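You operate a simulated robot arm through the tools that you are given. There is no shell and no other tool. Be economical: measure what you need, move in short steps, check, and stop when the job is done.

Carry out the task below with a simulated two-armed robot. There is one attempt and no reset: what you move stays moved.

## Task
Pick up the board marked "Model 50" from the work end of the white shelf with one hand, pass it to the other hand and put it on the free end of the white table.

Only the result counts: the job must be done as asked and must still hold three seconds after the hand-in. Knocking over, shifting, dropping, spilling or breaking anything else fails it.

## Robot
Two 7-joint arms with two-finger parallel grippers on one trunk, on a base that drives. Base frame: it is fixed to the floor where the robot stands at the start and does not move with it; the origin is under the middle of the robot, x ahead of it, y to its left, z up. Lengths are in mm, angles in degrees, forces in N, time in s.
The left shoulder is at the start at [50, 165, 1105], the right one opposite. With the tool pointing down near the work surface each hand reaches from about 240 to 700 mm from the robot's upright axis, wherever it stands, measured 20 degrees to its own side. Places, roughly: free end of the white table [4600, 800, 800]. Payload 3.91 kg a hand.
The tool frame of a hand sits at the grasp point between the pads (the TCP): z along the fingers, y along the line on which they close. The tips reach 30 mm beyond it. Largest opening 110 mm; finger width 20, thickness 10; the body of the gripper, 48 by 112 mm, starts 55 mm behind the TCP.
Orientation is told as [roll, pitch, yaw] about the base's x, y, z axes, in that order, counted from this pose: with the fingers straight down and closing along the base's y, the tool's x points along the base's -x, its y along +y and its z along -z.

## Interface
- The arms move only by the tool step_arm. It takes "left_motion", "right_motion" or both (then of equal length, played together; a hand with none holds still); each is a list of rows, each an object (a shift or turn left out is 0, a gripper value left out holds the last) with "travel": the shift along the tool's x, y, z in units of 20 mm (1.0 is 20 mm), a list of three; "turn": the turn, a rotation vector about the tool's x, y, z in units of 4 degrees (1.0 is 4 degrees), a list of three. In form: [{"travel": [x, y, z], "turn": [wx, wy, wz]}, ...]. A call has 1 to 10 rows; each row shifts and turns the commanded pose from where the row before left it, along the tool's axes as they then stand. "left_gripper" and "right_gripper" are, for a hand that has rows, the opening, from 0 (shut) to 1 (fully open), set as the call begins (left out, the last holds). A call with a number of a shift or a turn outside -1 to 1 is refused whole. Rows are played at 5 a second. More than 50 mm and 8.6 degrees between two rows, or a gripper value outside its range, and nothing of the call is played. Where a pose cannot be reached the arm comes as near as it can. A force on the tool above 40 N (or 10 N above the force at the start of the call, whichever is more), or a blocked arm, ends the call early, and 0.2 s more pass. Each finger travels about 45 mm/s and halts on what it meets, pressing with about 39 N; the grip force reading is that of the motor and also rises with nothing between the fingers. The clock runs only during rows and for 0.2 s after the last one: add rows that do not move to give the fingers time. It gives the time, the measured TCP pose, the force on the tool (base axes), the opening and the grip force at its end, in the units of the frame above (readings bear some noise), with the torque about the TCP (base axes, N m) and any sound that the robot's microphone picked up.
- Cameras (640 x 400 px; columns grow to the right, rows downward): "scene" is now at [114.1, -11.9, 1287.2]; the picture's right is [-0.06, -1.00, 0.00], its down [-0.52, 0.03, -0.85] and it looks along [0.85, -0.05, -0.52] (base axes); focal length 255 px, centre (320, 200). "left" rides on the left gripper at [72, -17, -103] in its tool frame; the picture's right is [0.23, 0.97, 0.00], its down [-0.76, 0.18, -0.62] and it looks along [-0.61, 0.14, 0.78] (tool axes); focal length 222 px, centre (320, 200). "right" rides on the right gripper at [72, 17, -103] in its tool frame; the picture's right is [-0.23, 0.97, 0.00], its down [-0.76, -0.18, -0.62] and it looks along [-0.61, -0.14, 0.78] (tool axes); focal length 222 px, centre (320, 200).
- capture(camera): a new picture of that camera. No time passes.
- raise_lower(by): slides the trunk up (or, below 0, down) by that many mm; the arms and the scene camera ride with it, the base frame stays. It gives what a move gives, with no picture.
- drive_base(legs): drives the robot by 1 to 6 legs, each [ahead, left, turn to the left] in mm, mm and degrees, along the robot's own axes; the way and the turn of a leg run together, so that a leg with both is an arc; at most 1500 mm and 180 degrees a leg. The arms and the cameras ride along, it lands a little off, and it stops where it bumps. It gives what a move gives.
- turn_head(pan, tilt): turns the head with the scene camera to pan (to the left, within 80 degrees either way) and tilt (down, from -29 to 69), counted from straight ahead of the robot. It gives what a move gives.
- pixel_to_xyz(camera, pixels): there is no depth. For up to 12 entries [column, row, z] of the newest picture of that camera ("zoom" is the newest enlarged one), the place [x, y] in the base frame at which the ray of that pixel passes the height z, good to about 3 mm, but the place of the scene camera against the robot may be out by one fixed shift of up to 18 mm in any direction. No time passes.
- close_up(camera, box): a new picture of the part [left, top, right, bottom] of that camera's present view, enlarged. No time passes.
- job_done(): hands the job in; it is judged then, once.

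Keep the steps short. Do not move on a guess: measure, check each grasp and each placing, and mend mistakes. In all there are 80 turns and 78 pictures (those below and enlarged ones count). Leave the grippers open and the arms clear of the work at the hand-in unless told otherwise, and finish with a single line.

The tools are called after "Request:" as name(argument=value, ...) on one line, values as JSON. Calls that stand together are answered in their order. step_arm: Moves the arms, as the interface text tells. Its arguments: {"type":"object","properties":{"left_motion":{"type":"array","items":{"type":"object","properties":{"travel":{"type":"array","items":{"type":"number"}},"turn":{"type":"array","items":{"type":"number"}}}}},"left_gripper":{"type":"number"},"right_motion":{"type":"array","items":{"type":"object","properties":{"travel":{"type":"array","items":{"type":"number"}},"turn":{"type":"array","items":{"type":"number"}}}}},"right_gripper":{"type":"number"}},"required":[]} The other tools are called the same way: raise_lower (by) slides the trunk up or down; drive_base (legs) drives the base; turn_head (pan, tilt) turns the head that bears the scene camera; capture (camera) takes a picture; pixel_to_xyz (camera, pixels) gives the place at which the rays of pixels pass given heights; close_up (camera, box) takes an enlarged picture of a part of a camera's view; job_done () hands the job in.

At the start:

```text
clock: 0.0
left_tool_pos: [500.8, 132.1, 1086.2]
left_orientation: [0.0, 0.0, 0.0]
left_contact_force: [-0.4, 0.7, -0.1]
left_torque: [-0.03, 0.0, 0.0]
left_finger_gap: 110.1
left_finger_force: 0.1
right_tool_pos: [305.3, -177.2, 1147.3]
right_orientation: [0.0, 0.0, 0.1]
right_contact_force: [0.8, -0.6, -0.8]
right_torque: [0.01, -0.02, 0.03]
right_finger_gap: 109.8
right_finger_force: 0.0
trunk travel left (down, up): [-325.0, 178.0]
robot x, y, heading: [3.2, 3.2, -0.2]
head pan, tilt: [-3.6, 31.6]
```

scene: 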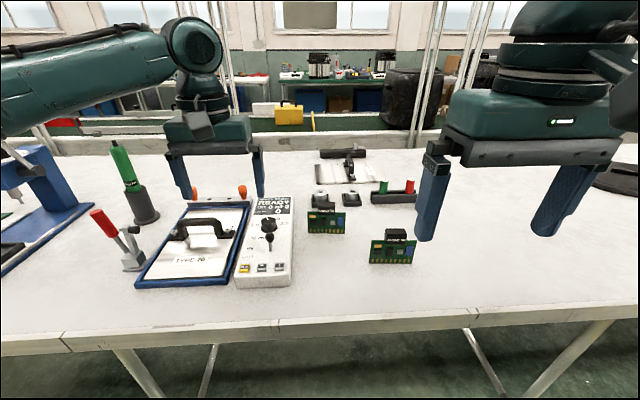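
right: 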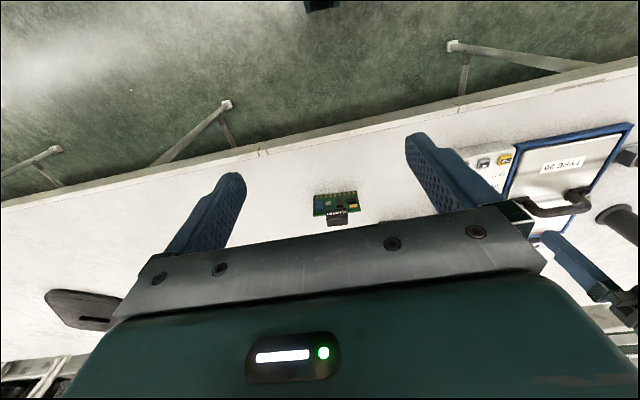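
left: 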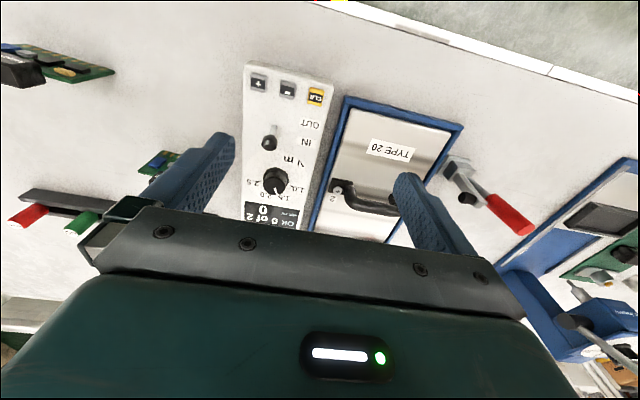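

I see two small green boards near (326,222) and (391,250). I'll enlarge them to read their marks.

Request:
close_up(camera="scene", box=[290, 170, 450, 270])

Request:
close_up(camera="right", box=[280, 170, 400, 245])

Request:
close_up(camera="left", box=[0, 20, 220, 180])

```text
4.00 times, centred on (370, 220) of scene
```

zoom: 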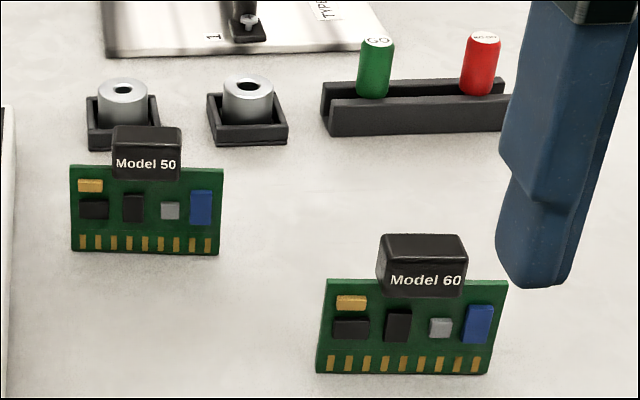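

```text
5.33 times, centred on (340, 208) of right
```

zoom: 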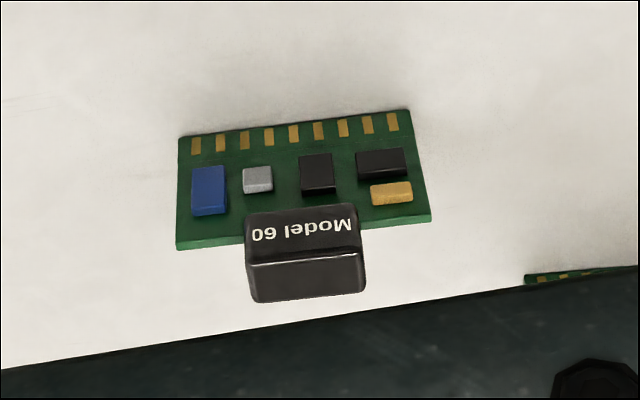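

```text
2.50 times, centred on (110, 100) of left
```

zoom: 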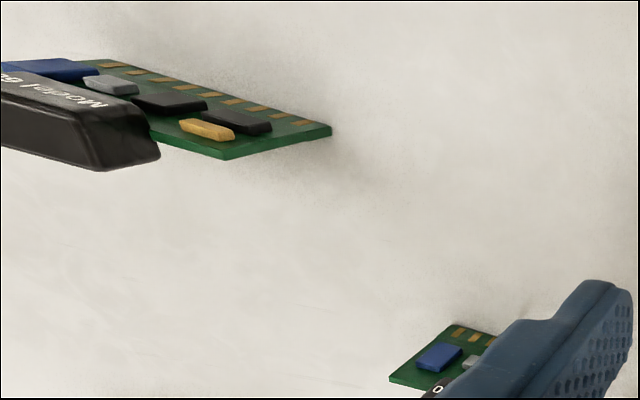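

The Model 50 board is the far one at scene (326,222). The boards seem to stand upright. I'll measure its base and top edges.

Request:
pixel_to_xyz(camera="scene", pixels=[[308, 232, 840], [345, 233.5, 840], [307.5, 211.5, 840], [346, 212, 840], [307.5, 211.5, 880], [346, 212, 880], [369, 263, 840], [412, 263.5, 840], [371.5, 240, 840], [417, 240.5, 840], [326, 214, 880], [326, 202, 890]])

Request:
pixel_to_xyz(camera="right", pixels=[[313.4, 195.7, 840], [356.8, 190.6, 840], [313, 216.5, 840], [361, 211, 840], [313, 216.5, 880], [361, 211, 880], [326, 215, 880], [347, 208, 880], [327, 226.5, 880], [348.5, 225, 880]])

```text
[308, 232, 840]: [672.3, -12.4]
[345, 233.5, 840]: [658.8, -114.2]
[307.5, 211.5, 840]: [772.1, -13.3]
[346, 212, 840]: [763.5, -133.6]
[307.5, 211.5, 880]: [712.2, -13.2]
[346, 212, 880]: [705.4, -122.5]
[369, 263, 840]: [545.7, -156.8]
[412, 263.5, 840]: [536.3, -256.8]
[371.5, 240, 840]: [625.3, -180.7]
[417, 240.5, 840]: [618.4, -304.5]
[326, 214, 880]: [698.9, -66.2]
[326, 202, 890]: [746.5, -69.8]
```

```text
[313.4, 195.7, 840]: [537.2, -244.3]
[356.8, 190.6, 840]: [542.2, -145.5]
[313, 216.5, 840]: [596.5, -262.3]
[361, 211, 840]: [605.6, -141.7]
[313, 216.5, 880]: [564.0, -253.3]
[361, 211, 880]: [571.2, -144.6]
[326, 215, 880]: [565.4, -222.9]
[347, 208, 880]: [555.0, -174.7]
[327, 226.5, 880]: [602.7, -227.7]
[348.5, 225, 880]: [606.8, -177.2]
```

Both boards stand upright, about 100 mm wide (Y) and roughly 72 mm tall, with a dark cap on top. Model 50 is near [667,-63]. I'll swing the right hand toward it while high up, turning it so it closes along x.

Request:
step_arm(right_motion=[{"travel": [-0.5, 0, 0], "turn": [0, 0, -1]}, {"travel": [-0.5, 0, 0], "turn": [0, 0, -1]}, {"travel": [-0.5, 0, 0], "turn": [0, 0, -1]}, {"travel": [-0.5, 0, 0], "turn": [0, 0, -1]}, {"travel": [-0.5, 0, 0], "turn": [0, 0, -1]}, {"travel": [-0.5, 0, 0], "turn": [0, 0, -1]}, {"travel": [-0.5, 0, 0], "turn": [0, 0, -1]}, {"travel": [-0.5, 0, 0], "turn": [0, 0, -1]}, {"travel": [-0.5, 0, 0], "turn": [0, 0, -1]}, {"travel": [-0.5, 0, 0], "turn": [0, 0, -1]}], right_gripper=0.7)

Request:
step_arm(right_motion=[{"travel": [-0.6, -0.6, 0], "turn": [0, 0, -1]}, {"travel": [-0.6, -0.6, 0], "turn": [0, 0, -1]}, {"travel": [-0.6, -0.6, 0], "turn": [0, 0, -1]}, {"travel": [-0.6, -0.6, 0], "turn": [0, 0, -1]}, {"travel": [-0.5, -0.7, 0], "turn": [0, 0, -1]}, {"travel": [-0.4, -0.8, 0], "turn": [0, 0, -1]}, {"travel": [-0.3, -0.8, 0], "turn": [0, 0, -1]}, {"travel": [-0.2, -0.8, 0], "turn": [0, 0, -1]}, {"travel": [-0.2, -0.8, 0], "turn": [0, 0, -1]}, {"travel": [0, -0.8, 0], "turn": [0, 0, -1]}])

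Request:
turn_head(pan=0, tilt=5)

Request:
capture(camera="scene")

Request:
capture(camera="right")

```text
clock: 2.2
left_tool_pos: [501.0, 131.9, 1085.7]
left_orientation: [0.0, 0.1, 0.0]
left_contact_force: [-0.1, -0.1, 0.5]
left_torque: [-0.04, -0.04, 0.02]
left_finger_gap: 110.0
left_finger_force: 0.1
right_tool_pos: [398.5, -147.0, 1146.9]
right_orientation: [0.1, 0.0, 40.0]
right_contact_force: [0.9, 0.2, -0.4]
right_torque: [-0.05, -0.04, 0.01]
right_finger_gap: 76.8
right_finger_force: 0.0
trunk travel left (down, up): [-325.0, 178.0]
robot x, y, heading: [-1.9, 0.1, 0.1]
head pan, tilt: [-3.6, 31.6]
```

```text
clock: 4.4
left_tool_pos: [501.4, 133.0, 1087.3]
left_orientation: [0.1, 0.0, 0.0]
left_contact_force: [0.4, -0.4, -0.4]
left_torque: [-0.04, 0.0, 0.0]
left_finger_gap: 110.1
left_finger_force: 0.2
right_tool_pos: [368.8, -67.2, 1098.4]
right_orientation: [0.1, 0.1, 79.9]
right_contact_force: [-0.3, 1.0, 0.9]
right_torque: [-0.03, -0.04, -0.01]
right_finger_gap: 77.0
right_finger_force: 0.1
right hand out of reach, approached as far as the arm can: row 4, 5, 6, 7, 8, 9, 10
trunk travel left (down, up): [-325.0, 178.0]
robot x, y, heading: [0.6, -2.0, 0.2]
head pan, tilt: [-3.6, 31.6]
```

```text
clock: 5.3
left_tool_pos: [500.5, 131.3, 1086.6]
left_orientation: [0.1, 0.0, 0.0]
left_contact_force: [0.2, 0.0, 0.2]
left_torque: [-0.01, -0.04, -0.02]
left_finger_gap: 110.0
left_finger_force: 0.2
right_tool_pos: [369.1, -67.0, 1098.4]
right_orientation: [-0.1, 0.0, 80.0]
right_contact_force: [0.1, -0.7, 0.4]
right_torque: [-0.05, -0.02, 0.03]
right_finger_gap: 76.9
right_finger_force: 0.1
trunk travel left (down, up): [-325.0, 178.0]
robot x, y, heading: [1.9, 3.0, -0.1]
head pan, tilt: [0.0, 5.0]
```

```text
71 pictures are left
```

scene: 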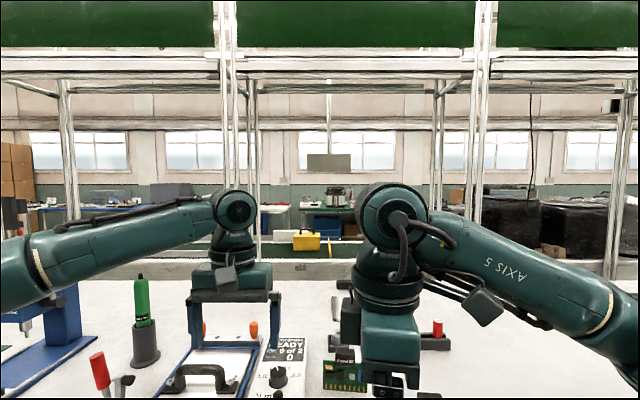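

```text
70 pictures are left
```

right: 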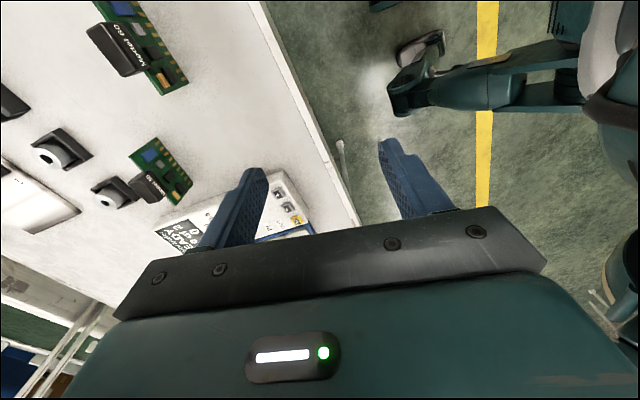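

The right hand stopped short because that high pose is out of reach. I'll lower the command by 100 mm, still well above the boards, and see if it recovers.

Request:
step_arm(right_motion=[{"travel": [0, 0, 1]}, {"travel": [0, 0, 1]}, {"travel": [0, 0, 1]}, {"travel": [0, 0, 1]}])

```text
clock: 6.3
left_tool_pos: [501.2, 132.3, 1085.1]
left_orientation: [0.0, -0.1, 0.0]
left_contact_force: [0.3, 0.8, 0.1]
left_torque: [0.03, 0.01, 0.03]
left_finger_gap: 109.9
left_finger_force: 0.1
right_tool_pos: [369.7, -67.2, 1016.9]
right_orientation: [0.1, 0.0, 79.9]
right_contact_force: [-0.6, 0.1, 0.4]
right_torque: [0.04, 0.03, 0.0]
right_finger_gap: 77.0
right_finger_force: 0.2
trunk travel left (down, up): [-325.0, 178.0]
robot x, y, heading: [0.6, -1.3, 0.1]
head pan, tilt: [0.0, 5.0]
```

It now follows from the real pose. I'll try going ahead at this height.

Request:
step_arm(right_motion=[{"travel": [0, -1, 0]}, {"travel": [0, -1, 0]}, {"travel": [0, -1, 0]}, {"travel": [0, -1, 0]}, {"travel": [0, -1, 0]}, {"travel": [0, -1, 0]}])

```text
clock: 7.7
left_tool_pos: [501.4, 132.7, 1086.2]
left_orientation: [0.1, 0.0, 0.0]
left_contact_force: [-0.1, 0.2, 0.9]
left_torque: [-0.03, 0.01, 0.03]
left_finger_gap: 109.7
left_finger_force: 0.1
right_tool_pos: [369.4, -67.4, 1017.4]
right_orientation: [0.0, 0.0, 80.0]
right_contact_force: [-0.1, 1.2, 0.1]
right_torque: [0.03, 0.02, 0.02]
right_finger_gap: 77.0
right_finger_force: 0.1
right hand out of reach, approached as far as the arm can: row 1, 2, 3, 4, 5, 6
trunk travel left (down, up): [-325.0, 178.0]
robot x, y, heading: [1.6, 0.6, 0.3]
head pan, tilt: [0.0, 5.0]
```

That's a joint limit for this yaw sense. I'll turn the other way, toward -90°, and pull the hand out to y -130 for room.

Request:
step_arm(right_motion=[{"travel": [0.7, 0, 0], "turn": [0, 0, 1]}, {"travel": [0.7, 0, 0], "turn": [0, 0, 1]}, {"travel": [0.7, 0, 0], "turn": [0, 0, 1]}, {"travel": [0.7, 0, 0], "turn": [0, 0, 1]}, {"travel": [0, 0, 0], "turn": [0, 0, 1]}, {"travel": [0, 0, 0], "turn": [0, 0, 1]}, {"travel": [0, 0, 0], "turn": [0, 0, 1]}, {"travel": [0, 0, 0], "turn": [0, 0, 1]}, {"travel": [0, 0, 0], "turn": [0, 0, 1]}, {"travel": [0, 0, 0], "turn": [0, 0, 1]}])

Request:
step_arm(right_motion=[{"turn": [0, 0, 1]}, {"turn": [0, 0, 1]}, {"turn": [0, 0, 1]}, {"turn": [0, 0, 1]}, {"turn": [0, 0, 1]}, {"turn": [0, 0, 1]}, {"turn": [0, 0, 1]}, {"turn": [0, 0, 1]}, {"turn": [0, 0, 1]}, {"turn": [0, 0, 1]}])

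Request:
step_arm(right_motion=[{"turn": [0, 0, 1]}, {"turn": [0, 0, 1]}, {"turn": [0, 0, 1]}, {"turn": [0, 0, 1]}, {"turn": [0, 0, 1]}, {"turn": [0, 0, 1]}, {"turn": [0, 0, 1]}, {"turn": [0, 0, 1]}, {"turn": [0, 0, 1]}, {"turn": [0, 0, 1]}])

Request:
step_arm(right_motion=[{"turn": [0, 0, 1]}, {"turn": [0, 0, 1]}, {"turn": [0, 0, 1]}, {"turn": [0, 0, 1]}, {"turn": [0, 0, 1]}, {"turn": [0, 0, 1]}, {"turn": [0, 0, 1]}, {"turn": [0, 0, 1]}, {"turn": [0, 0, 1]}, {"turn": [0, 0, 1]}])

```text
clock: 9.9
left_tool_pos: [501.5, 133.4, 1085.7]
left_orientation: [0.0, 0.0, 0.0]
left_contact_force: [-0.1, 0.4, -0.7]
left_torque: [0.02, -0.01, -0.01]
left_finger_gap: 110.0
left_finger_force: 0.1
right_tool_pos: [352.8, -122.2, 1016.7]
right_orientation: [0.0, 0.0, 39.9]
right_contact_force: [-0.1, 0.6, 0.6]
right_torque: [0.0, 0.01, 0.0]
right_finger_gap: 77.1
right_finger_force: 0.0
trunk travel left (down, up): [-325.0, 178.0]
robot x, y, heading: [-0.4, -0.4, 0.1]
head pan, tilt: [0.0, 5.0]
```

```text
clock: 12.1
left_tool_pos: [501.0, 131.0, 1085.8]
left_orientation: [0.0, 0.0, 0.0]
left_contact_force: [-0.2, -0.2, -0.2]
left_torque: [0.01, 0.02, -0.02]
left_finger_gap: 110.1
left_finger_force: 0.0
right_tool_pos: [354.0, -121.1, 1017.7]
right_orientation: [0.0, 0.0, -0.1]
right_contact_force: [0.1, -0.2, 0.3]
right_torque: [0.0, -0.04, 0.01]
right_finger_gap: 77.0
right_finger_force: 0.1
trunk travel left (down, up): [-325.0, 178.0]
robot x, y, heading: [2.0, -4.0, -0.0]
head pan, tilt: [0.0, 5.0]
```

```text
clock: 14.3
left_tool_pos: [501.5, 131.2, 1085.5]
left_orientation: [0.0, 0.0, 0.0]
left_contact_force: [0.5, 0.1, -0.5]
left_torque: [0.01, 0.03, -0.01]
left_finger_gap: 109.9
left_finger_force: 0.0
right_tool_pos: [353.4, -121.6, 1018.9]
right_orientation: [-0.1, 0.0, -40.2]
right_contact_force: [0.5, 0.5, 0.2]
right_torque: [-0.01, 0.01, 0.01]
right_finger_gap: 77.1
right_finger_force: 0.1
trunk travel left (down, up): [-325.0, 178.0]
robot x, y, heading: [1.6, 1.2, -0.2]
head pan, tilt: [0.0, 5.0]
```

```text
clock: 16.5
left_tool_pos: [501.9, 132.4, 1084.6]
left_orientation: [0.0, 0.0, 0.0]
left_contact_force: [1.5, -0.9, -0.1]
left_torque: [-0.02, 0.01, -0.02]
left_finger_gap: 110.0
left_finger_force: 0.1
right_tool_pos: [354.3, -121.6, 1016.5]
right_orientation: [0.0, 0.0, -80.0]
right_contact_force: [-0.2, -0.1, -0.9]
right_torque: [0.0, -0.01, 0.02]
right_finger_gap: 76.9
right_finger_force: 0.0
trunk travel left (down, up): [-325.0, 178.0]
robot x, y, heading: [-0.3, 0.3, -0.1]
head pan, tilt: [0.0, 5.0]
```

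Turning this way works. I'll finish the yaw to -90 and go ahead 200 mm, and move the left hand 100 mm to the left for room.

Request:
step_arm(right_motion=[{"turn": [0, 0, 1]}, {"turn": [0, 0, 1]}, {"turn": [0, 0, 0.5]}, {"travel": [0, 1, 0]}, {"travel": [0, 1, 0]}, {"travel": [0, 1, 0]}, {"travel": [0, 1, 0]}, {"travel": [0, 1, 0]}, {"travel": [0, 1, 0]}, {"travel": [0, 1, 0]}], left_motion=[{"travel": [0, 1, 0]}, {"travel": [0, 1, 0]}, {"travel": [0, 1, 0]}, {"travel": [0, 1, 0]}, {"travel": [0, 1, 0]}, {}, {}, {}, {}, {}])

Request:
step_arm(right_motion=[{"travel": [0, 1, 0]}, {"travel": [0, 1, 0]}, {"travel": [0, 1, 0]}, {"travel": [1, 0, 0]}, {"travel": [1, 0, 0]}])

Request:
capture(camera="right")

```text
clock: 18.7
left_tool_pos: [501.1, 231.8, 1085.3]
left_orientation: [0.0, 0.0, -0.1]
left_contact_force: [-0.9, 0.1, 0.4]
left_torque: [0.01, 0.01, 0.0]
left_finger_gap: 109.8
left_finger_force: 0.0
right_tool_pos: [492.3, -121.8, 1017.0]
right_orientation: [0.0, 0.1, -90.0]
right_contact_force: [0.1, 0.4, -0.3]
right_torque: [0.01, 0.02, -0.01]
right_finger_gap: 77.0
right_finger_force: 0.1
trunk travel left (down, up): [-325.0, 178.0]
robot x, y, heading: [-0.3, 2.2, -0.1]
head pan, tilt: [0.0, 5.0]
```

```text
clock: 19.9
left_tool_pos: [500.9, 233.3, 1086.2]
left_orientation: [-0.1, -0.1, 0.0]
left_contact_force: [-0.1, 0.1, -0.6]
left_torque: [0.03, 0.07, 0.0]
left_finger_gap: 110.2
left_finger_force: 0.0
right_tool_pos: [553.3, -81.8, 1017.2]
right_orientation: [0.0, -0.1, -90.0]
right_contact_force: [-0.1, 0.1, -0.9]
right_torque: [-0.01, 0.01, -0.01]
right_finger_gap: 77.1
right_finger_force: 0.0
trunk travel left (down, up): [-325.0, 178.0]
robot x, y, heading: [-1.9, 0.3, -0.2]
head pan, tilt: [0.0, 5.0]
```

```text
69 pictures are left
```

right: 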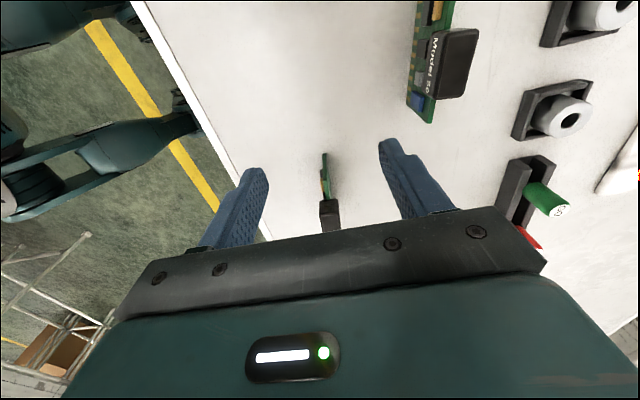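

Model 50 shows at (430,70). I'll move 100 mm further ahead at this height.

Request:
step_arm(right_motion=[{"travel": [0, 1, 0]}, {"travel": [0, 1, 0]}, {"travel": [0, 1, 0]}, {"travel": [0, 1, 0]}, {"travel": [0, 1, 0]}])

Request:
capture(camera="right")

Request:
close_up(camera="right", box=[240, 30, 400, 130])

```text
clock: 21.1
left_tool_pos: [501.3, 232.6, 1085.9]
left_orientation: [0.0, 0.1, 0.1]
left_contact_force: [0.4, -0.5, 0.1]
left_torque: [0.05, -0.03, 0.02]
left_finger_gap: 110.0
left_finger_force: 0.0
right_tool_pos: [637.1, -88.0, 1015.9]
right_orientation: [0.0, -0.1, -89.9]
right_contact_force: [-0.7, 0.1, -0.7]
right_torque: [0.03, -0.02, 0.02]
right_finger_gap: 76.9
right_finger_force: 0.1
right hand out of reach, approached as far as the arm can: row 5
trunk travel left (down, up): [-325.0, 178.0]
robot x, y, heading: [-0.2, -1.9, 0.1]
head pan, tilt: [0.0, 5.0]
```

```text
68 pictures are left
```

right: 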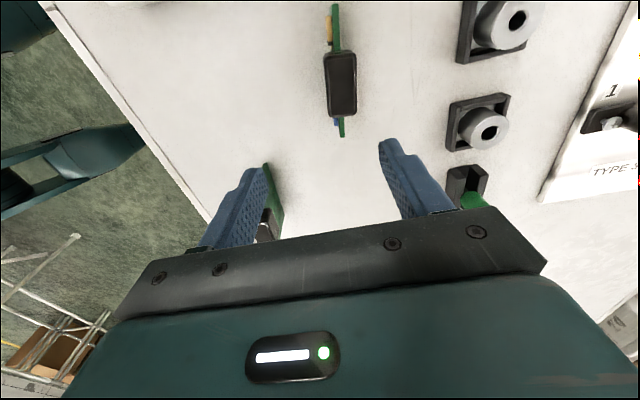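

```text
4.00 times, centred on (320, 80) of right
```

zoom: 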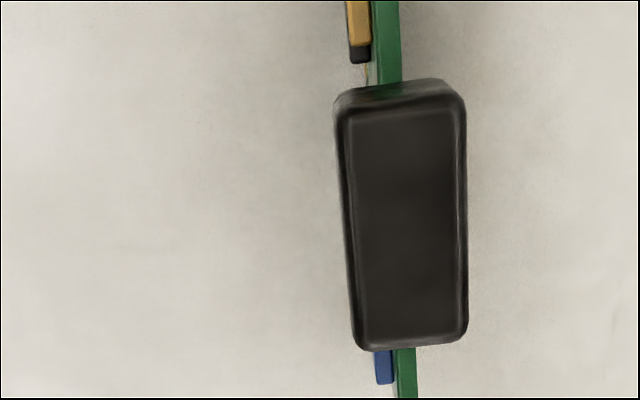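

Clear top view of the cap. I'll locate its corners at several heights, along with the neighbours and the bench edge.

Request:
pixel_to_xyz(camera="right", pixels=[[326.5, 56, 920], [354, 56, 920], [330, 115, 920], [355.5, 114, 920], [326.5, 56, 935], [355.5, 114, 935], [336.5, 40, 912], [342, 125, 912], [122, 95, 840], [450, 150, 860], [340, 137, 912], [335, 3, 912]])

Request:
turn_head(pan=0, tilt=32)

Request:
capture(camera="scene")

```text
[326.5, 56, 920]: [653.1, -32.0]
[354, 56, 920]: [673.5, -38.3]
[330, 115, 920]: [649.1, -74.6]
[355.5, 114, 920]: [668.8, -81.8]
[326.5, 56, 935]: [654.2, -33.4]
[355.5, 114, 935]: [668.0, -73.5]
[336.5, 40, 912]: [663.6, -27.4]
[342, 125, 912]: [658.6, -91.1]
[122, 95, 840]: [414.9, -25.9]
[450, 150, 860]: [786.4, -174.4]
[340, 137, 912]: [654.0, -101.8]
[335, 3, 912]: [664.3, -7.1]
```

```text
clock: 22.0
left_tool_pos: [500.8, 232.7, 1084.5]
left_orientation: [-0.1, 0.0, 0.0]
left_contact_force: [0.4, 1.2, 0.4]
left_torque: [-0.02, 0.01, -0.01]
left_finger_gap: 109.6
left_finger_force: 0.1
right_tool_pos: [636.2, -87.9, 1015.2]
right_orientation: [0.0, -0.1, -90.0]
right_contact_force: [0.1, -0.4, -1.5]
right_torque: [-0.03, -0.01, 0.02]
right_finger_gap: 77.0
right_finger_force: 0.0
trunk travel left (down, up): [-325.0, 178.0]
robot x, y, heading: [1.7, 0.5, -0.1]
head pan, tilt: [0.0, 32.0]
```

```text
66 pictures are left
```

scene: 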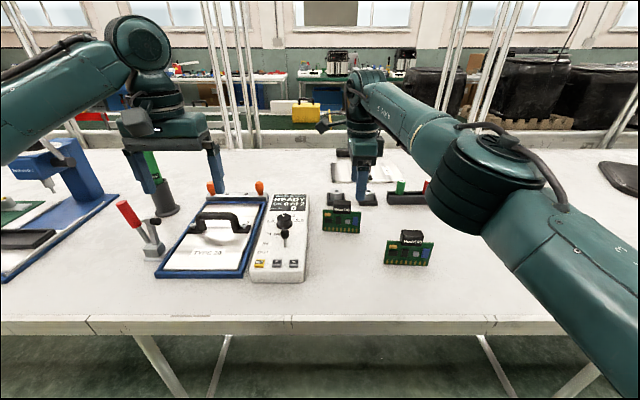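

Cap centre is about [661,-56], z about 909–938, and the board is turned about -6°. The bench's near edge is at x≈415. I'll lower the hand to about 970, centre it and turn to yaw -96. The opening stays at 77.

Request:
step_arm(right_motion=[{"travel": [0, 0, 1]}, {"travel": [0.8, 0, 1], "turn": [0, 0, 0.75]}, {"travel": [0.8, 0.6, 0.2], "turn": [0, 0, 0.75]}, {"travel": [0, 0.6, 0]}, {}])

Request:
capture(camera="right")

```text
clock: 23.2
left_tool_pos: [501.0, 232.5, 1085.3]
left_orientation: [0.0, -0.1, 0.0]
left_contact_force: [-0.5, -0.9, -0.2]
left_torque: [0.02, 0.02, 0.0]
left_finger_gap: 110.0
left_finger_force: 0.0
right_tool_pos: [639.2, -75.1, 969.4]
right_orientation: [0.0, 0.0, -96.0]
right_contact_force: [0.3, 0.2, 0.4]
right_torque: [0.01, -0.02, 0.03]
right_finger_gap: 77.1
right_finger_force: 0.1
right hand out of reach, approached as far as the arm can: row 3
trunk travel left (down, up): [-325.0, 178.0]
robot x, y, heading: [1.1, -0.8, 0.1]
head pan, tilt: [0.0, 32.0]
```

```text
65 pictures are left
```

right: 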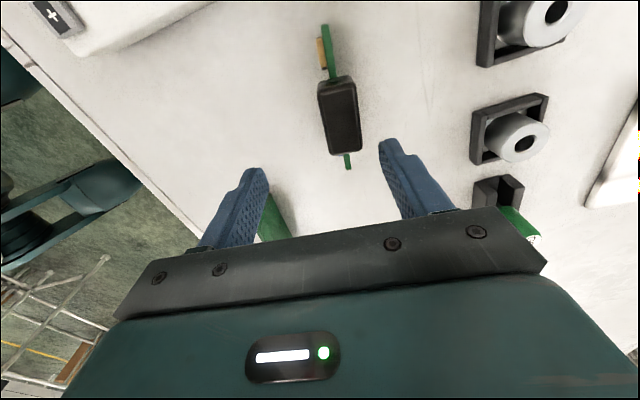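

It's just at the edge of reach. I'll raise and pull back the hand, then look down to check the room between base and bench before driving ahead.

Request:
step_arm(right_motion=[{"travel": [0, 0, -1]}, {"travel": [0, 0, -1]}, {"travel": [0, 0, -1]}, {"travel": [0, -1, 0]}, {"travel": [0, -1, 0]}, {"travel": [0, -1, 0]}])

Request:
turn_head(pan=0, tilt=69)

Request:
capture(camera="scene")

```text
clock: 24.6
left_tool_pos: [502.3, 231.7, 1085.0]
left_orientation: [-0.1, -0.1, -0.1]
left_contact_force: [-0.2, -0.5, 0.2]
left_torque: [-0.04, 0.02, -0.01]
left_finger_gap: 109.9
left_finger_force: 0.0
right_tool_pos: [632.2, -80.3, 1029.0]
right_orientation: [0.0, 0.0, -96.0]
right_contact_force: [0.2, -0.3, 1.5]
right_torque: [-0.03, -0.01, -0.04]
right_finger_gap: 77.0
right_finger_force: 0.0
right hand out of reach, approached as far as the arm can: row 1, 3, 4, 5, 6
trunk travel left (down, up): [-325.0, 178.0]
robot x, y, heading: [-2.5, -3.2, -0.0]
head pan, tilt: [0.0, 32.0]
```

```text
clock: 25.6
left_tool_pos: [501.0, 232.6, 1084.8]
left_orientation: [0.1, 0.0, -0.1]
left_contact_force: [0.4, -0.6, 0.7]
left_torque: [-0.03, 0.01, -0.05]
left_finger_gap: 110.2
left_finger_force: 0.1
right_tool_pos: [631.3, -80.2, 1029.9]
right_orientation: [0.0, 0.0, -96.0]
right_contact_force: [-0.8, -0.2, 0.2]
right_torque: [-0.03, 0.02, 0.03]
right_finger_gap: 77.2
right_finger_force: 0.1
trunk travel left (down, up): [-325.0, 178.0]
robot x, y, heading: [0.8, 1.1, -0.1]
head pan, tilt: [0.0, 68.8]
```

```text
64 pictures are left
```

scene: 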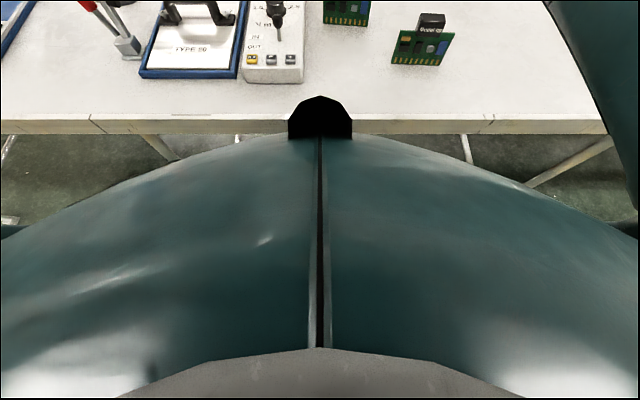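

The hand camera saw floor and the robot's foot beside the bench. I'll measure that gap from the newest right picture.

Request:
pixel_to_xyz(camera="right", pixels=[[140, 165, 0], [140, 165, 100], [140, 165, 200], [60, 150, 100], [150, 195, 840], [90, 130, 840]])

Request:
close_up(camera="right", box=[0, 0, 320, 300])

```text
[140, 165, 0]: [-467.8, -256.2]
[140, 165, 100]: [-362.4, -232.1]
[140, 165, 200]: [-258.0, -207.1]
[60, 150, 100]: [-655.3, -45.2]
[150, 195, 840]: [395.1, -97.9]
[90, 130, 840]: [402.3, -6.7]
```

```text
1.33 times, centred on (160, 150) of right
```

zoom: 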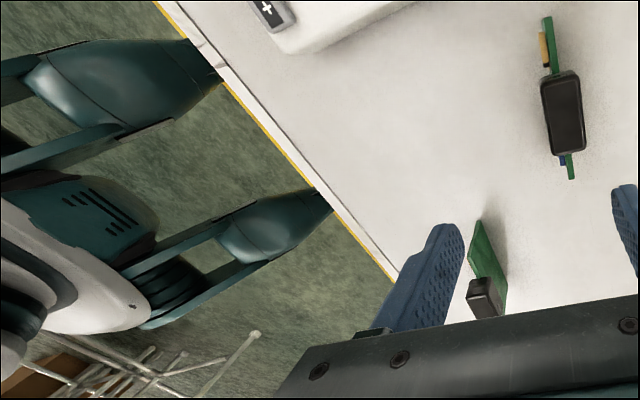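

The front legs reach under the open bench and the torso is well back from the edge. The hands hang above everything, so I'll drive 60 mm ahead.

Request:
drive_base(legs=[[60, 0, 0]])

Request:
step_arm(right_motion=[{"travel": [1, -0.6, 0]}, {"travel": [0.4, -0.6, 0.5]}, {"travel": [0, 0, 1]}])

Request:
capture(camera="right")

```text
clock: 26.6
left_tool_pos: [562.3, 231.6, 1085.5]
left_orientation: [0.0, -0.1, 0.0]
left_contact_force: [0.6, 0.2, -0.7]
left_torque: [0.0, 0.03, 0.0]
left_finger_gap: 110.2
left_finger_force: 0.1
right_tool_pos: [693.1, -79.7, 1029.2]
right_orientation: [0.1, 0.0, -96.1]
right_contact_force: [0.1, -0.6, 0.0]
right_torque: [0.02, -0.01, -0.01]
right_finger_gap: 77.1
right_finger_force: 0.0
trunk travel left (down, up): [-325.0, 178.0]
robot x, y, heading: [60.5, 2.5, -0.0]
head pan, tilt: [0.0, 68.8]
```

```text
clock: 27.4
left_tool_pos: [562.2, 232.8, 1084.8]
left_orientation: [0.0, 0.0, 0.1]
left_contact_force: [-0.4, 0.1, 0.9]
left_torque: [0.0, -0.02, 0.0]
left_finger_gap: 110.0
left_finger_force: 0.0
right_tool_pos: [685.7, -44.4, 1002.7]
right_orientation: [-0.1, 0.0, -95.9]
right_contact_force: [-0.6, -0.5, 0.3]
right_torque: [0.0, -0.03, -0.01]
right_finger_gap: 77.0
right_finger_force: 0.1
right hand out of reach, approached as far as the arm can: row 1, 2
trunk travel left (down, up): [-325.0, 178.0]
robot x, y, heading: [59.0, 1.1, 0.1]
head pan, tilt: [0.0, 68.8]
```

```text
62 pictures are left
```

right: 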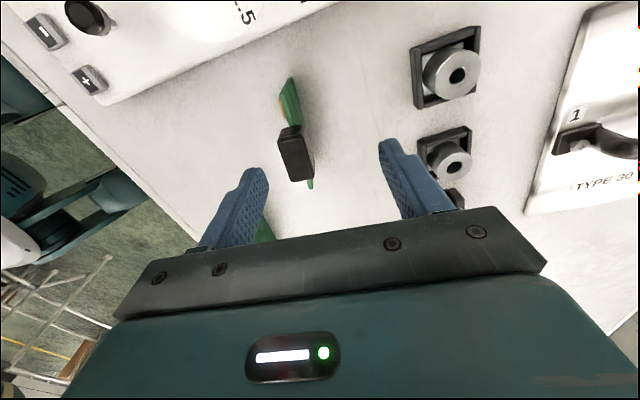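

I'll enlarge the cap to measure it precisely from here.

Request:
close_up(camera="right", box=[256, 70, 352, 190])

```text
3.33 times, centred on (304, 130) of right
```

zoom: 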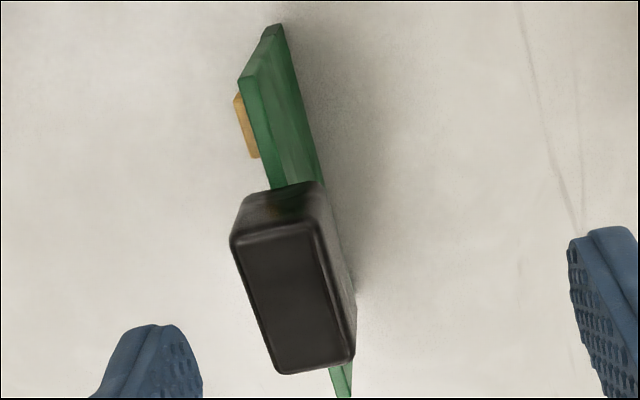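

Request:
pixel_to_xyz(camera="zoom", pixels=[[232, 245, 936], [315, 225, 936], [278, 374, 936], [354, 358, 936], [242, 78, 912], [285, 27, 840], [340, 395, 912], [232, 245, 926], [354, 358, 926], [240, 200, 912], [322, 182, 912]])

```text
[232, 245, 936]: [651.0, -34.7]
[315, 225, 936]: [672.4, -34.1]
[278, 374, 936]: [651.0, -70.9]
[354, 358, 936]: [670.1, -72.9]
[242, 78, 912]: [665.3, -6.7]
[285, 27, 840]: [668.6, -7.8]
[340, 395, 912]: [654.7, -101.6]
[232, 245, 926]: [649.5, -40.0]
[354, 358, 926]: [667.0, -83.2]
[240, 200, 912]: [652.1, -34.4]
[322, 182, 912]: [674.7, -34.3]
```

Consistent: cap centre [661,-54], top z 936, about 20 by 38. I'll centre over it and lower to z 965, then check.

Request:
step_arm(right_motion=[{"travel": [-0.3, -0.6, 0]}, {"travel": [-0.33, -0.58, 0.4]}, {"travel": [0, 0, 0.8]}, {"travel": [0, 0, 0.7]}, {}])

Request:
capture(camera="right")

```text
clock: 28.6
left_tool_pos: [560.4, 232.2, 1084.2]
left_orientation: [0.1, 0.0, 0.0]
left_contact_force: [0.5, 0.5, -0.1]
left_torque: [-0.02, 0.01, -0.02]
left_finger_gap: 109.8
left_finger_force: 0.0
right_tool_pos: [690.4, -45.6, 967.6]
right_orientation: [-0.1, -0.1, -95.9]
right_contact_force: [0.3, 0.5, -0.4]
right_torque: [0.0, -0.01, -0.02]
right_finger_gap: 77.0
right_finger_force: 0.0
right hand out of reach, approached as far as the arm can: row 1, 2, 4
trunk travel left (down, up): [-325.0, 178.0]
robot x, y, heading: [60.5, 1.4, 0.1]
head pan, tilt: [0.0, 68.8]
```

```text
60 pictures are left
```

right: 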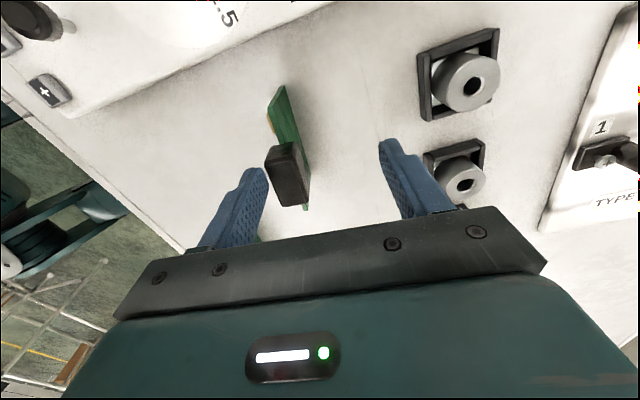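

The arm is still following a command point that's further out. I'll back up slightly for clearance, keep pulling back in x, and see the response.

Request:
step_arm(right_motion=[{"travel": [0, 0, -1]}, {"travel": [0, -0.8, 0]}, {"travel": [-0.4, -0.7, 0]}, {}])

```text
clock: 29.6
left_tool_pos: [561.2, 232.0, 1085.0]
left_orientation: [0.0, -0.1, 0.1]
left_contact_force: [0.0, 0.6, 0.6]
left_torque: [-0.03, -0.01, -0.01]
left_finger_gap: 110.1
left_finger_force: 0.0
right_tool_pos: [658.1, -50.8, 988.1]
right_orientation: [0.0, 0.0, -96.0]
right_contact_force: [0.4, -0.3, -0.1]
right_torque: [0.03, -0.04, 0.02]
right_finger_gap: 77.1
right_finger_force: 0.1
trunk travel left (down, up): [-325.0, 178.0]
robot x, y, heading: [59.8, -1.6, 0.2]
head pan, tilt: [0.0, 68.8]
```

Now it tracks: [658,-51,988]. I'll correct 3 mm and lower to z about 960.

Request:
step_arm(right_motion=[{"travel": [-0.16, 0.17, 0]}, {"travel": [0, 0, 0.7]}, {"travel": [0, 0, 0.7]}, {}])

Request:
capture(camera="right")

```text
clock: 30.6
left_tool_pos: [561.6, 232.6, 1085.3]
left_orientation: [0.0, -0.1, 0.0]
left_contact_force: [0.3, -0.4, -0.1]
left_torque: [0.0, 0.01, -0.02]
left_finger_gap: 110.1
left_finger_force: 0.1
right_tool_pos: [663.0, -52.8, 959.6]
right_orientation: [0.1, 0.0, -96.1]
right_contact_force: [0.9, 0.2, 0.1]
right_torque: [-0.03, 0.02, 0.02]
right_finger_gap: 76.9
right_finger_force: 0.1
trunk travel left (down, up): [-325.0, 178.0]
robot x, y, heading: [60.4, 1.2, -0.0]
head pan, tilt: [0.0, 68.8]
```

```text
59 pictures are left
```

right: 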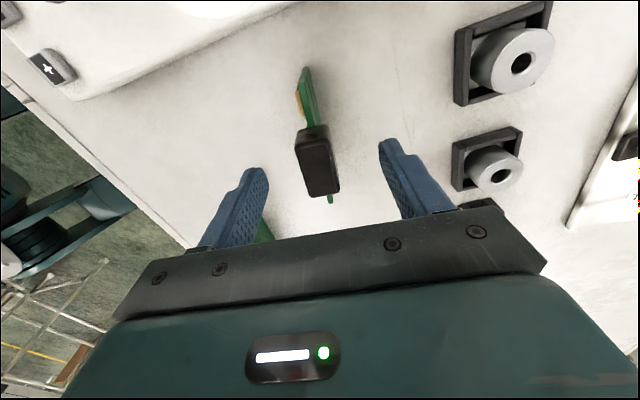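

The cap sits centred between the fingers. I'll lower 24 mm and then close.

Request:
step_arm(right_motion=[{"travel": [0, -0.03, 0.6]}, {"travel": [0, 0, 0.6]}, {}])

Request:
step_arm(right_motion=[{}, {}, {}, {}, {}, {}], right_gripper=0)

Request:
capture(camera="right")

```text
clock: 31.4
left_tool_pos: [561.3, 232.7, 1086.3]
left_orientation: [0.0, 0.0, 0.0]
left_contact_force: [0.2, -0.2, -0.1]
left_torque: [-0.01, 0.0, 0.01]
left_finger_gap: 110.2
left_finger_force: 0.1
right_tool_pos: [663.0, -51.3, 936.9]
right_orientation: [0.0, 0.0, -96.1]
right_contact_force: [-0.4, 0.5, 0.0]
right_torque: [-0.03, 0.01, 0.0]
right_finger_gap: 77.1
right_finger_force: 0.1
trunk travel left (down, up): [-325.0, 178.0]
robot x, y, heading: [57.2, 4.7, 0.4]
head pan, tilt: [0.0, 68.8]
```

```text
clock: 32.8
left_tool_pos: [561.3, 232.7, 1085.6]
left_orientation: [0.0, -0.1, 0.0]
left_contact_force: [-0.1, -0.7, 0.1]
left_torque: [0.02, 0.01, 0.0]
left_finger_gap: 109.8
left_finger_force: 0.1
right_tool_pos: [662.3, -53.5, 934.5]
right_orientation: [0.1, 0.0, -96.0]
right_contact_force: [-0.4, -0.8, -0.6]
right_torque: [-0.04, -0.04, 0.01]
right_finger_gap: 23.2
right_finger_force: 38.8
trunk travel left (down, up): [-325.0, 178.0]
robot x, y, heading: [59.5, -1.2, -0.0]
head pan, tilt: [0.0, 68.8]
```

```text
58 pictures are left
```

right: 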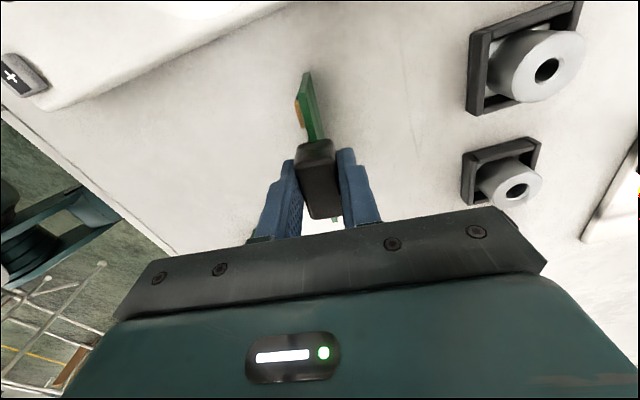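

Firm grip on the cap, 23 mm. I'll lift straight up 60 mm and check.

Request:
step_arm(right_motion=[{"travel": [0, 0, -0.5]}, {"travel": [0, 0, -0.5]}, {"travel": [0, 0, -1]}, {"travel": [0, -0.2, -1]}, {"travel": [0, -0.3, -1]}, {}])

Request:
capture(camera="right")

```text
clock: 34.2
left_tool_pos: [561.6, 233.6, 1084.4]
left_orientation: [0.1, 0.0, 0.0]
left_contact_force: [-0.6, 0.4, 0.2]
left_torque: [0.0, 0.0, 0.0]
left_finger_gap: 110.0
left_finger_force: 0.1
right_tool_pos: [650.5, -51.7, 1016.4]
right_orientation: [-0.1, 0.0, -96.0]
right_contact_force: [-0.3, -0.1, -0.2]
right_torque: [-0.02, 0.02, 0.02]
right_finger_gap: 23.4
right_finger_force: 39.1
trunk travel left (down, up): [-325.0, 178.0]
robot x, y, heading: [60.2, -1.4, 0.0]
head pan, tilt: [0.0, 68.8]
```

```text
57 pictures are left
```

right: 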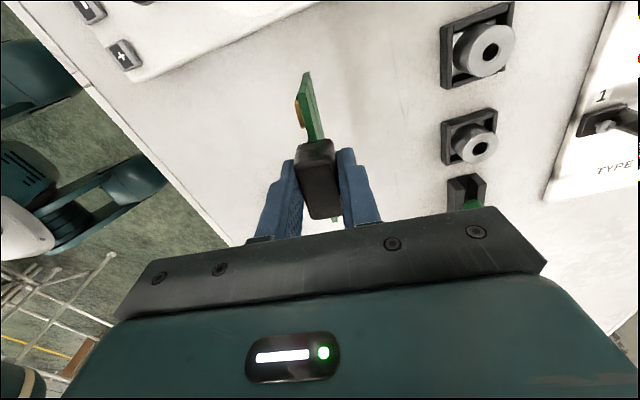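

The board is in the air. I'll lift a bit more and pull back toward the robot.

Request:
step_arm(right_motion=[{"travel": [0, -0.8, -1]}, {"travel": [0, -1, -1]}, {"travel": [0, -1, 0]}, {"travel": [0, -1, 0]}, {"travel": [0, -1, 0]}, {"travel": [0, -1, 0]}, {"travel": [0, -1, 0]}, {"travel": [0, -1, 0]}, {"travel": [0, -1, 0]}, {"travel": [0, -1, 0]}])

Request:
turn_head(pan=0, tilt=35)

Request:
capture(camera="scene")

```text
clock: 36.4
left_tool_pos: [561.2, 232.5, 1084.0]
left_orientation: [0.0, -0.1, 0.0]
left_contact_force: [-0.4, -0.6, 0.4]
left_torque: [-0.02, 0.0, -0.01]
left_finger_gap: 109.7
left_finger_force: 0.2
right_tool_pos: [456.6, -31.4, 1056.9]
right_orientation: [0.0, 0.0, -95.9]
right_contact_force: [-0.2, -1.2, -0.8]
right_torque: [-0.03, 0.0, 0.03]
right_finger_gap: 23.5
right_finger_force: 38.6
trunk travel left (down, up): [-325.0, 178.0]
robot x, y, heading: [61.9, 2.4, -0.1]
head pan, tilt: [0.0, 68.8]
```

```text
clock: 37.4
left_tool_pos: [561.1, 232.2, 1085.8]
left_orientation: [0.0, 0.0, 0.0]
left_contact_force: [-0.6, -1.0, 0.8]
left_torque: [0.01, 0.03, 0.0]
left_finger_gap: 110.0
left_finger_force: 0.1
right_tool_pos: [456.8, -31.4, 1057.1]
right_orientation: [-0.1, 0.0, -96.0]
right_contact_force: [1.3, -0.4, -0.6]
right_torque: [-0.02, 0.02, 0.03]
right_finger_gap: 23.2
right_finger_force: 38.9
trunk travel left (down, up): [-325.0, 178.0]
robot x, y, heading: [58.9, -0.7, 0.1]
head pan, tilt: [0.0, 35.0]
```

```text
56 pictures are left
```

scene: 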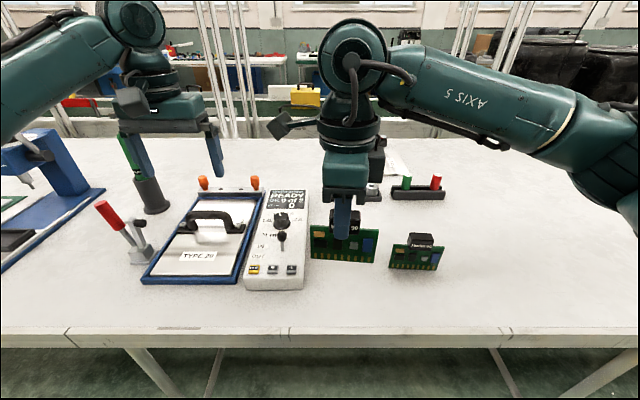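

The board is held and everything else stands. Before driving I'll look to both sides to learn the route and the target table.

Request:
turn_head(pan=75, tilt=12)

Request:
capture(camera="scene")

Request:
turn_head(pan=-75, tilt=12)

Request:
capture(camera="scene")

Request:
turn_head(pan=15, tilt=5)

Request:
capture(camera="scene")

```text
clock: 38.9
left_tool_pos: [561.0, 231.2, 1084.4]
left_orientation: [0.0, 0.0, 0.0]
left_contact_force: [0.4, 0.1, -0.1]
left_torque: [0.0, 0.0, -0.01]
left_finger_gap: 109.9
left_finger_force: 0.2
right_tool_pos: [456.2, -30.3, 1056.2]
right_orientation: [0.0, 0.0, -96.1]
right_contact_force: [-0.4, -0.1, -1.0]
right_torque: [-0.01, -0.01, 0.0]
right_finger_gap: 23.4
right_finger_force: 38.8
trunk travel left (down, up): [-325.0, 178.0]
robot x, y, heading: [58.6, -1.8, -0.0]
head pan, tilt: [75.0, 12.0]
```

```text
55 pictures are left
```

scene: 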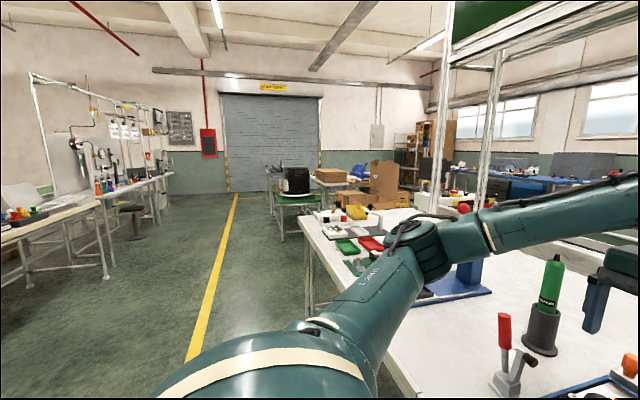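

```text
clock: 41.2
left_tool_pos: [561.2, 232.3, 1085.2]
left_orientation: [-0.1, 0.0, 0.0]
left_contact_force: [0.2, 0.0, 0.2]
left_torque: [0.01, 0.04, -0.01]
left_finger_gap: 109.9
left_finger_force: 0.1
right_tool_pos: [457.4, -30.8, 1056.5]
right_orientation: [0.0, 0.1, -95.9]
right_contact_force: [-0.3, 0.0, -1.1]
right_torque: [0.02, 0.02, -0.02]
right_finger_gap: 23.3
right_finger_force: 38.7
trunk travel left (down, up): [-325.0, 178.0]
robot x, y, heading: [58.9, 0.0, 0.0]
head pan, tilt: [-75.0, 12.0]
```

```text
54 pictures are left
```

scene: 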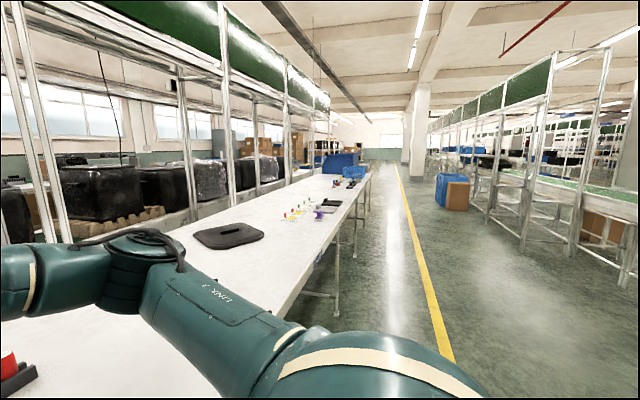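

```text
clock: 42.9
left_tool_pos: [560.7, 232.3, 1085.2]
left_orientation: [0.0, 0.0, 0.0]
left_contact_force: [-0.1, 0.9, 0.2]
left_torque: [0.02, 0.0, 0.04]
left_finger_gap: 110.1
left_finger_force: 0.1
right_tool_pos: [457.1, -31.6, 1056.6]
right_orientation: [0.0, -0.1, -95.9]
right_contact_force: [-0.1, -0.4, -0.9]
right_torque: [0.04, -0.01, -0.04]
right_finger_gap: 23.6
right_finger_force: 38.7
trunk travel left (down, up): [-325.0, 178.0]
robot x, y, heading: [58.2, 0.4, 0.0]
head pan, tilt: [15.0, 5.0]
```

```text
53 pictures are left
```

scene: 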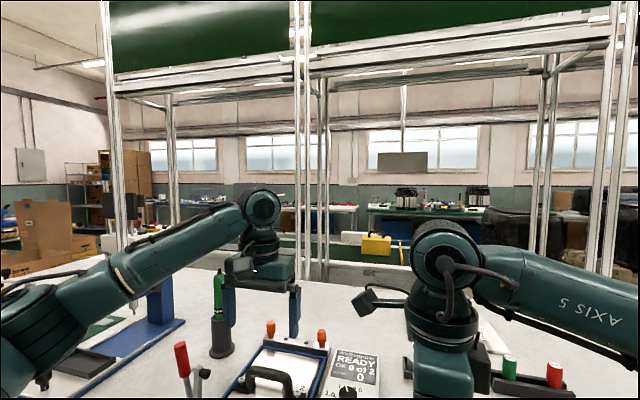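

The aisle behind is open (yellow line). The route probably goes around the bench's left end. First I back away 550 mm for the handover.

Request:
drive_base(legs=[[-550, 0, 0]])

```text
clock: 46.1
left_tool_pos: [6.9, 232.4, 1086.5]
left_orientation: [0.0, 0.0, 0.2]
left_contact_force: [0.4, -0.1, 0.4]
left_torque: [-0.01, 0.0, 0.01]
left_finger_gap: 109.9
left_finger_force: 0.0
right_tool_pos: [-98.1, -31.3, 1056.9]
right_orientation: [0.1, 0.0, -95.9]
right_contact_force: [-1.0, -0.5, 0.2]
right_torque: [0.01, -0.02, -0.01]
right_finger_gap: 23.2
right_finger_force: 38.5
trunk travel left (down, up): [-325.0, 178.0]
robot x, y, heading: [-498.5, -3.2, -0.3]
head pan, tilt: [15.0, 5.0]
```

Now the handover prep. The left hand turns so its fingers point to the right (-y) with its camera up. The right hand turns 6° so the board lies along y.

Request:
step_arm(left_motion=[{"turn": [1, 1, -1]}, {"turn": [1, 1, -1]}, {"turn": [1, 1, -1]}, {"turn": [1, 1, -1]}, {"turn": [1, 1, -1]}, {"turn": [1, 1, -1]}, {"turn": [1, 1, -1]}, {"turn": [1, 1, -1]}, {"turn": [1, 1, -1]}, {"turn": [1, 1, -1]}], right_motion=[{"turn": [0, 0, -0.5]}, {"turn": [0, 0, -0.5]}, {"turn": [0, 0, -0.5]}, {}, {}, {}, {}, {}, {}, {}])

Request:
step_arm(left_motion=[{"turn": [1, 1, -1]}, {"turn": [1, 1, -1]}, {"turn": [1, 1, -1]}, {"turn": [1, 1, -1]}, {"turn": [1, 1, -1]}, {"turn": [1, 1, -1]}, {"turn": [1, 1, -1]}, {"turn": [0.32, 0.32, -0.32]}, {}])

```text
clock: 48.3
left_tool_pos: [5.9, 233.1, 1084.0]
left_orientation: [-29.8, 49.2, 29.8]
left_contact_force: [-0.8, -0.7, -0.1]
left_torque: [0.0, 0.0, 0.0]
left_finger_gap: 110.0
left_finger_force: 0.0
right_tool_pos: [-98.5, -30.7, 1055.3]
right_orientation: [0.0, 0.0, -89.9]
right_contact_force: [0.2, -0.7, -1.1]
right_torque: [0.02, -0.02, -0.03]
right_finger_gap: 23.3
right_finger_force: 39.1
trunk travel left (down, up): [-325.0, 178.0]
robot x, y, heading: [-494.3, 0.5, 0.1]
head pan, tilt: [15.0, 5.0]
```

```text
clock: 50.3
left_tool_pos: [6.8, 233.6, 1084.9]
left_orientation: [146.0, 89.9, -123.8]
left_contact_force: [0.6, 0.1, 0.3]
left_torque: [0.0, -0.03, 0.01]
left_finger_gap: 109.8
left_finger_force: 0.0
right_tool_pos: [-97.5, -29.9, 1056.9]
right_orientation: [0.0, 0.1, -89.9]
right_contact_force: [-0.1, -0.4, -1.1]
right_torque: [-0.03, 0.01, 0.01]
right_finger_gap: 23.2
right_finger_force: 39.3
trunk travel left (down, up): [-325.0, 178.0]
robot x, y, heading: [-493.4, 2.7, 0.3]
head pan, tilt: [15.0, 5.0]
```

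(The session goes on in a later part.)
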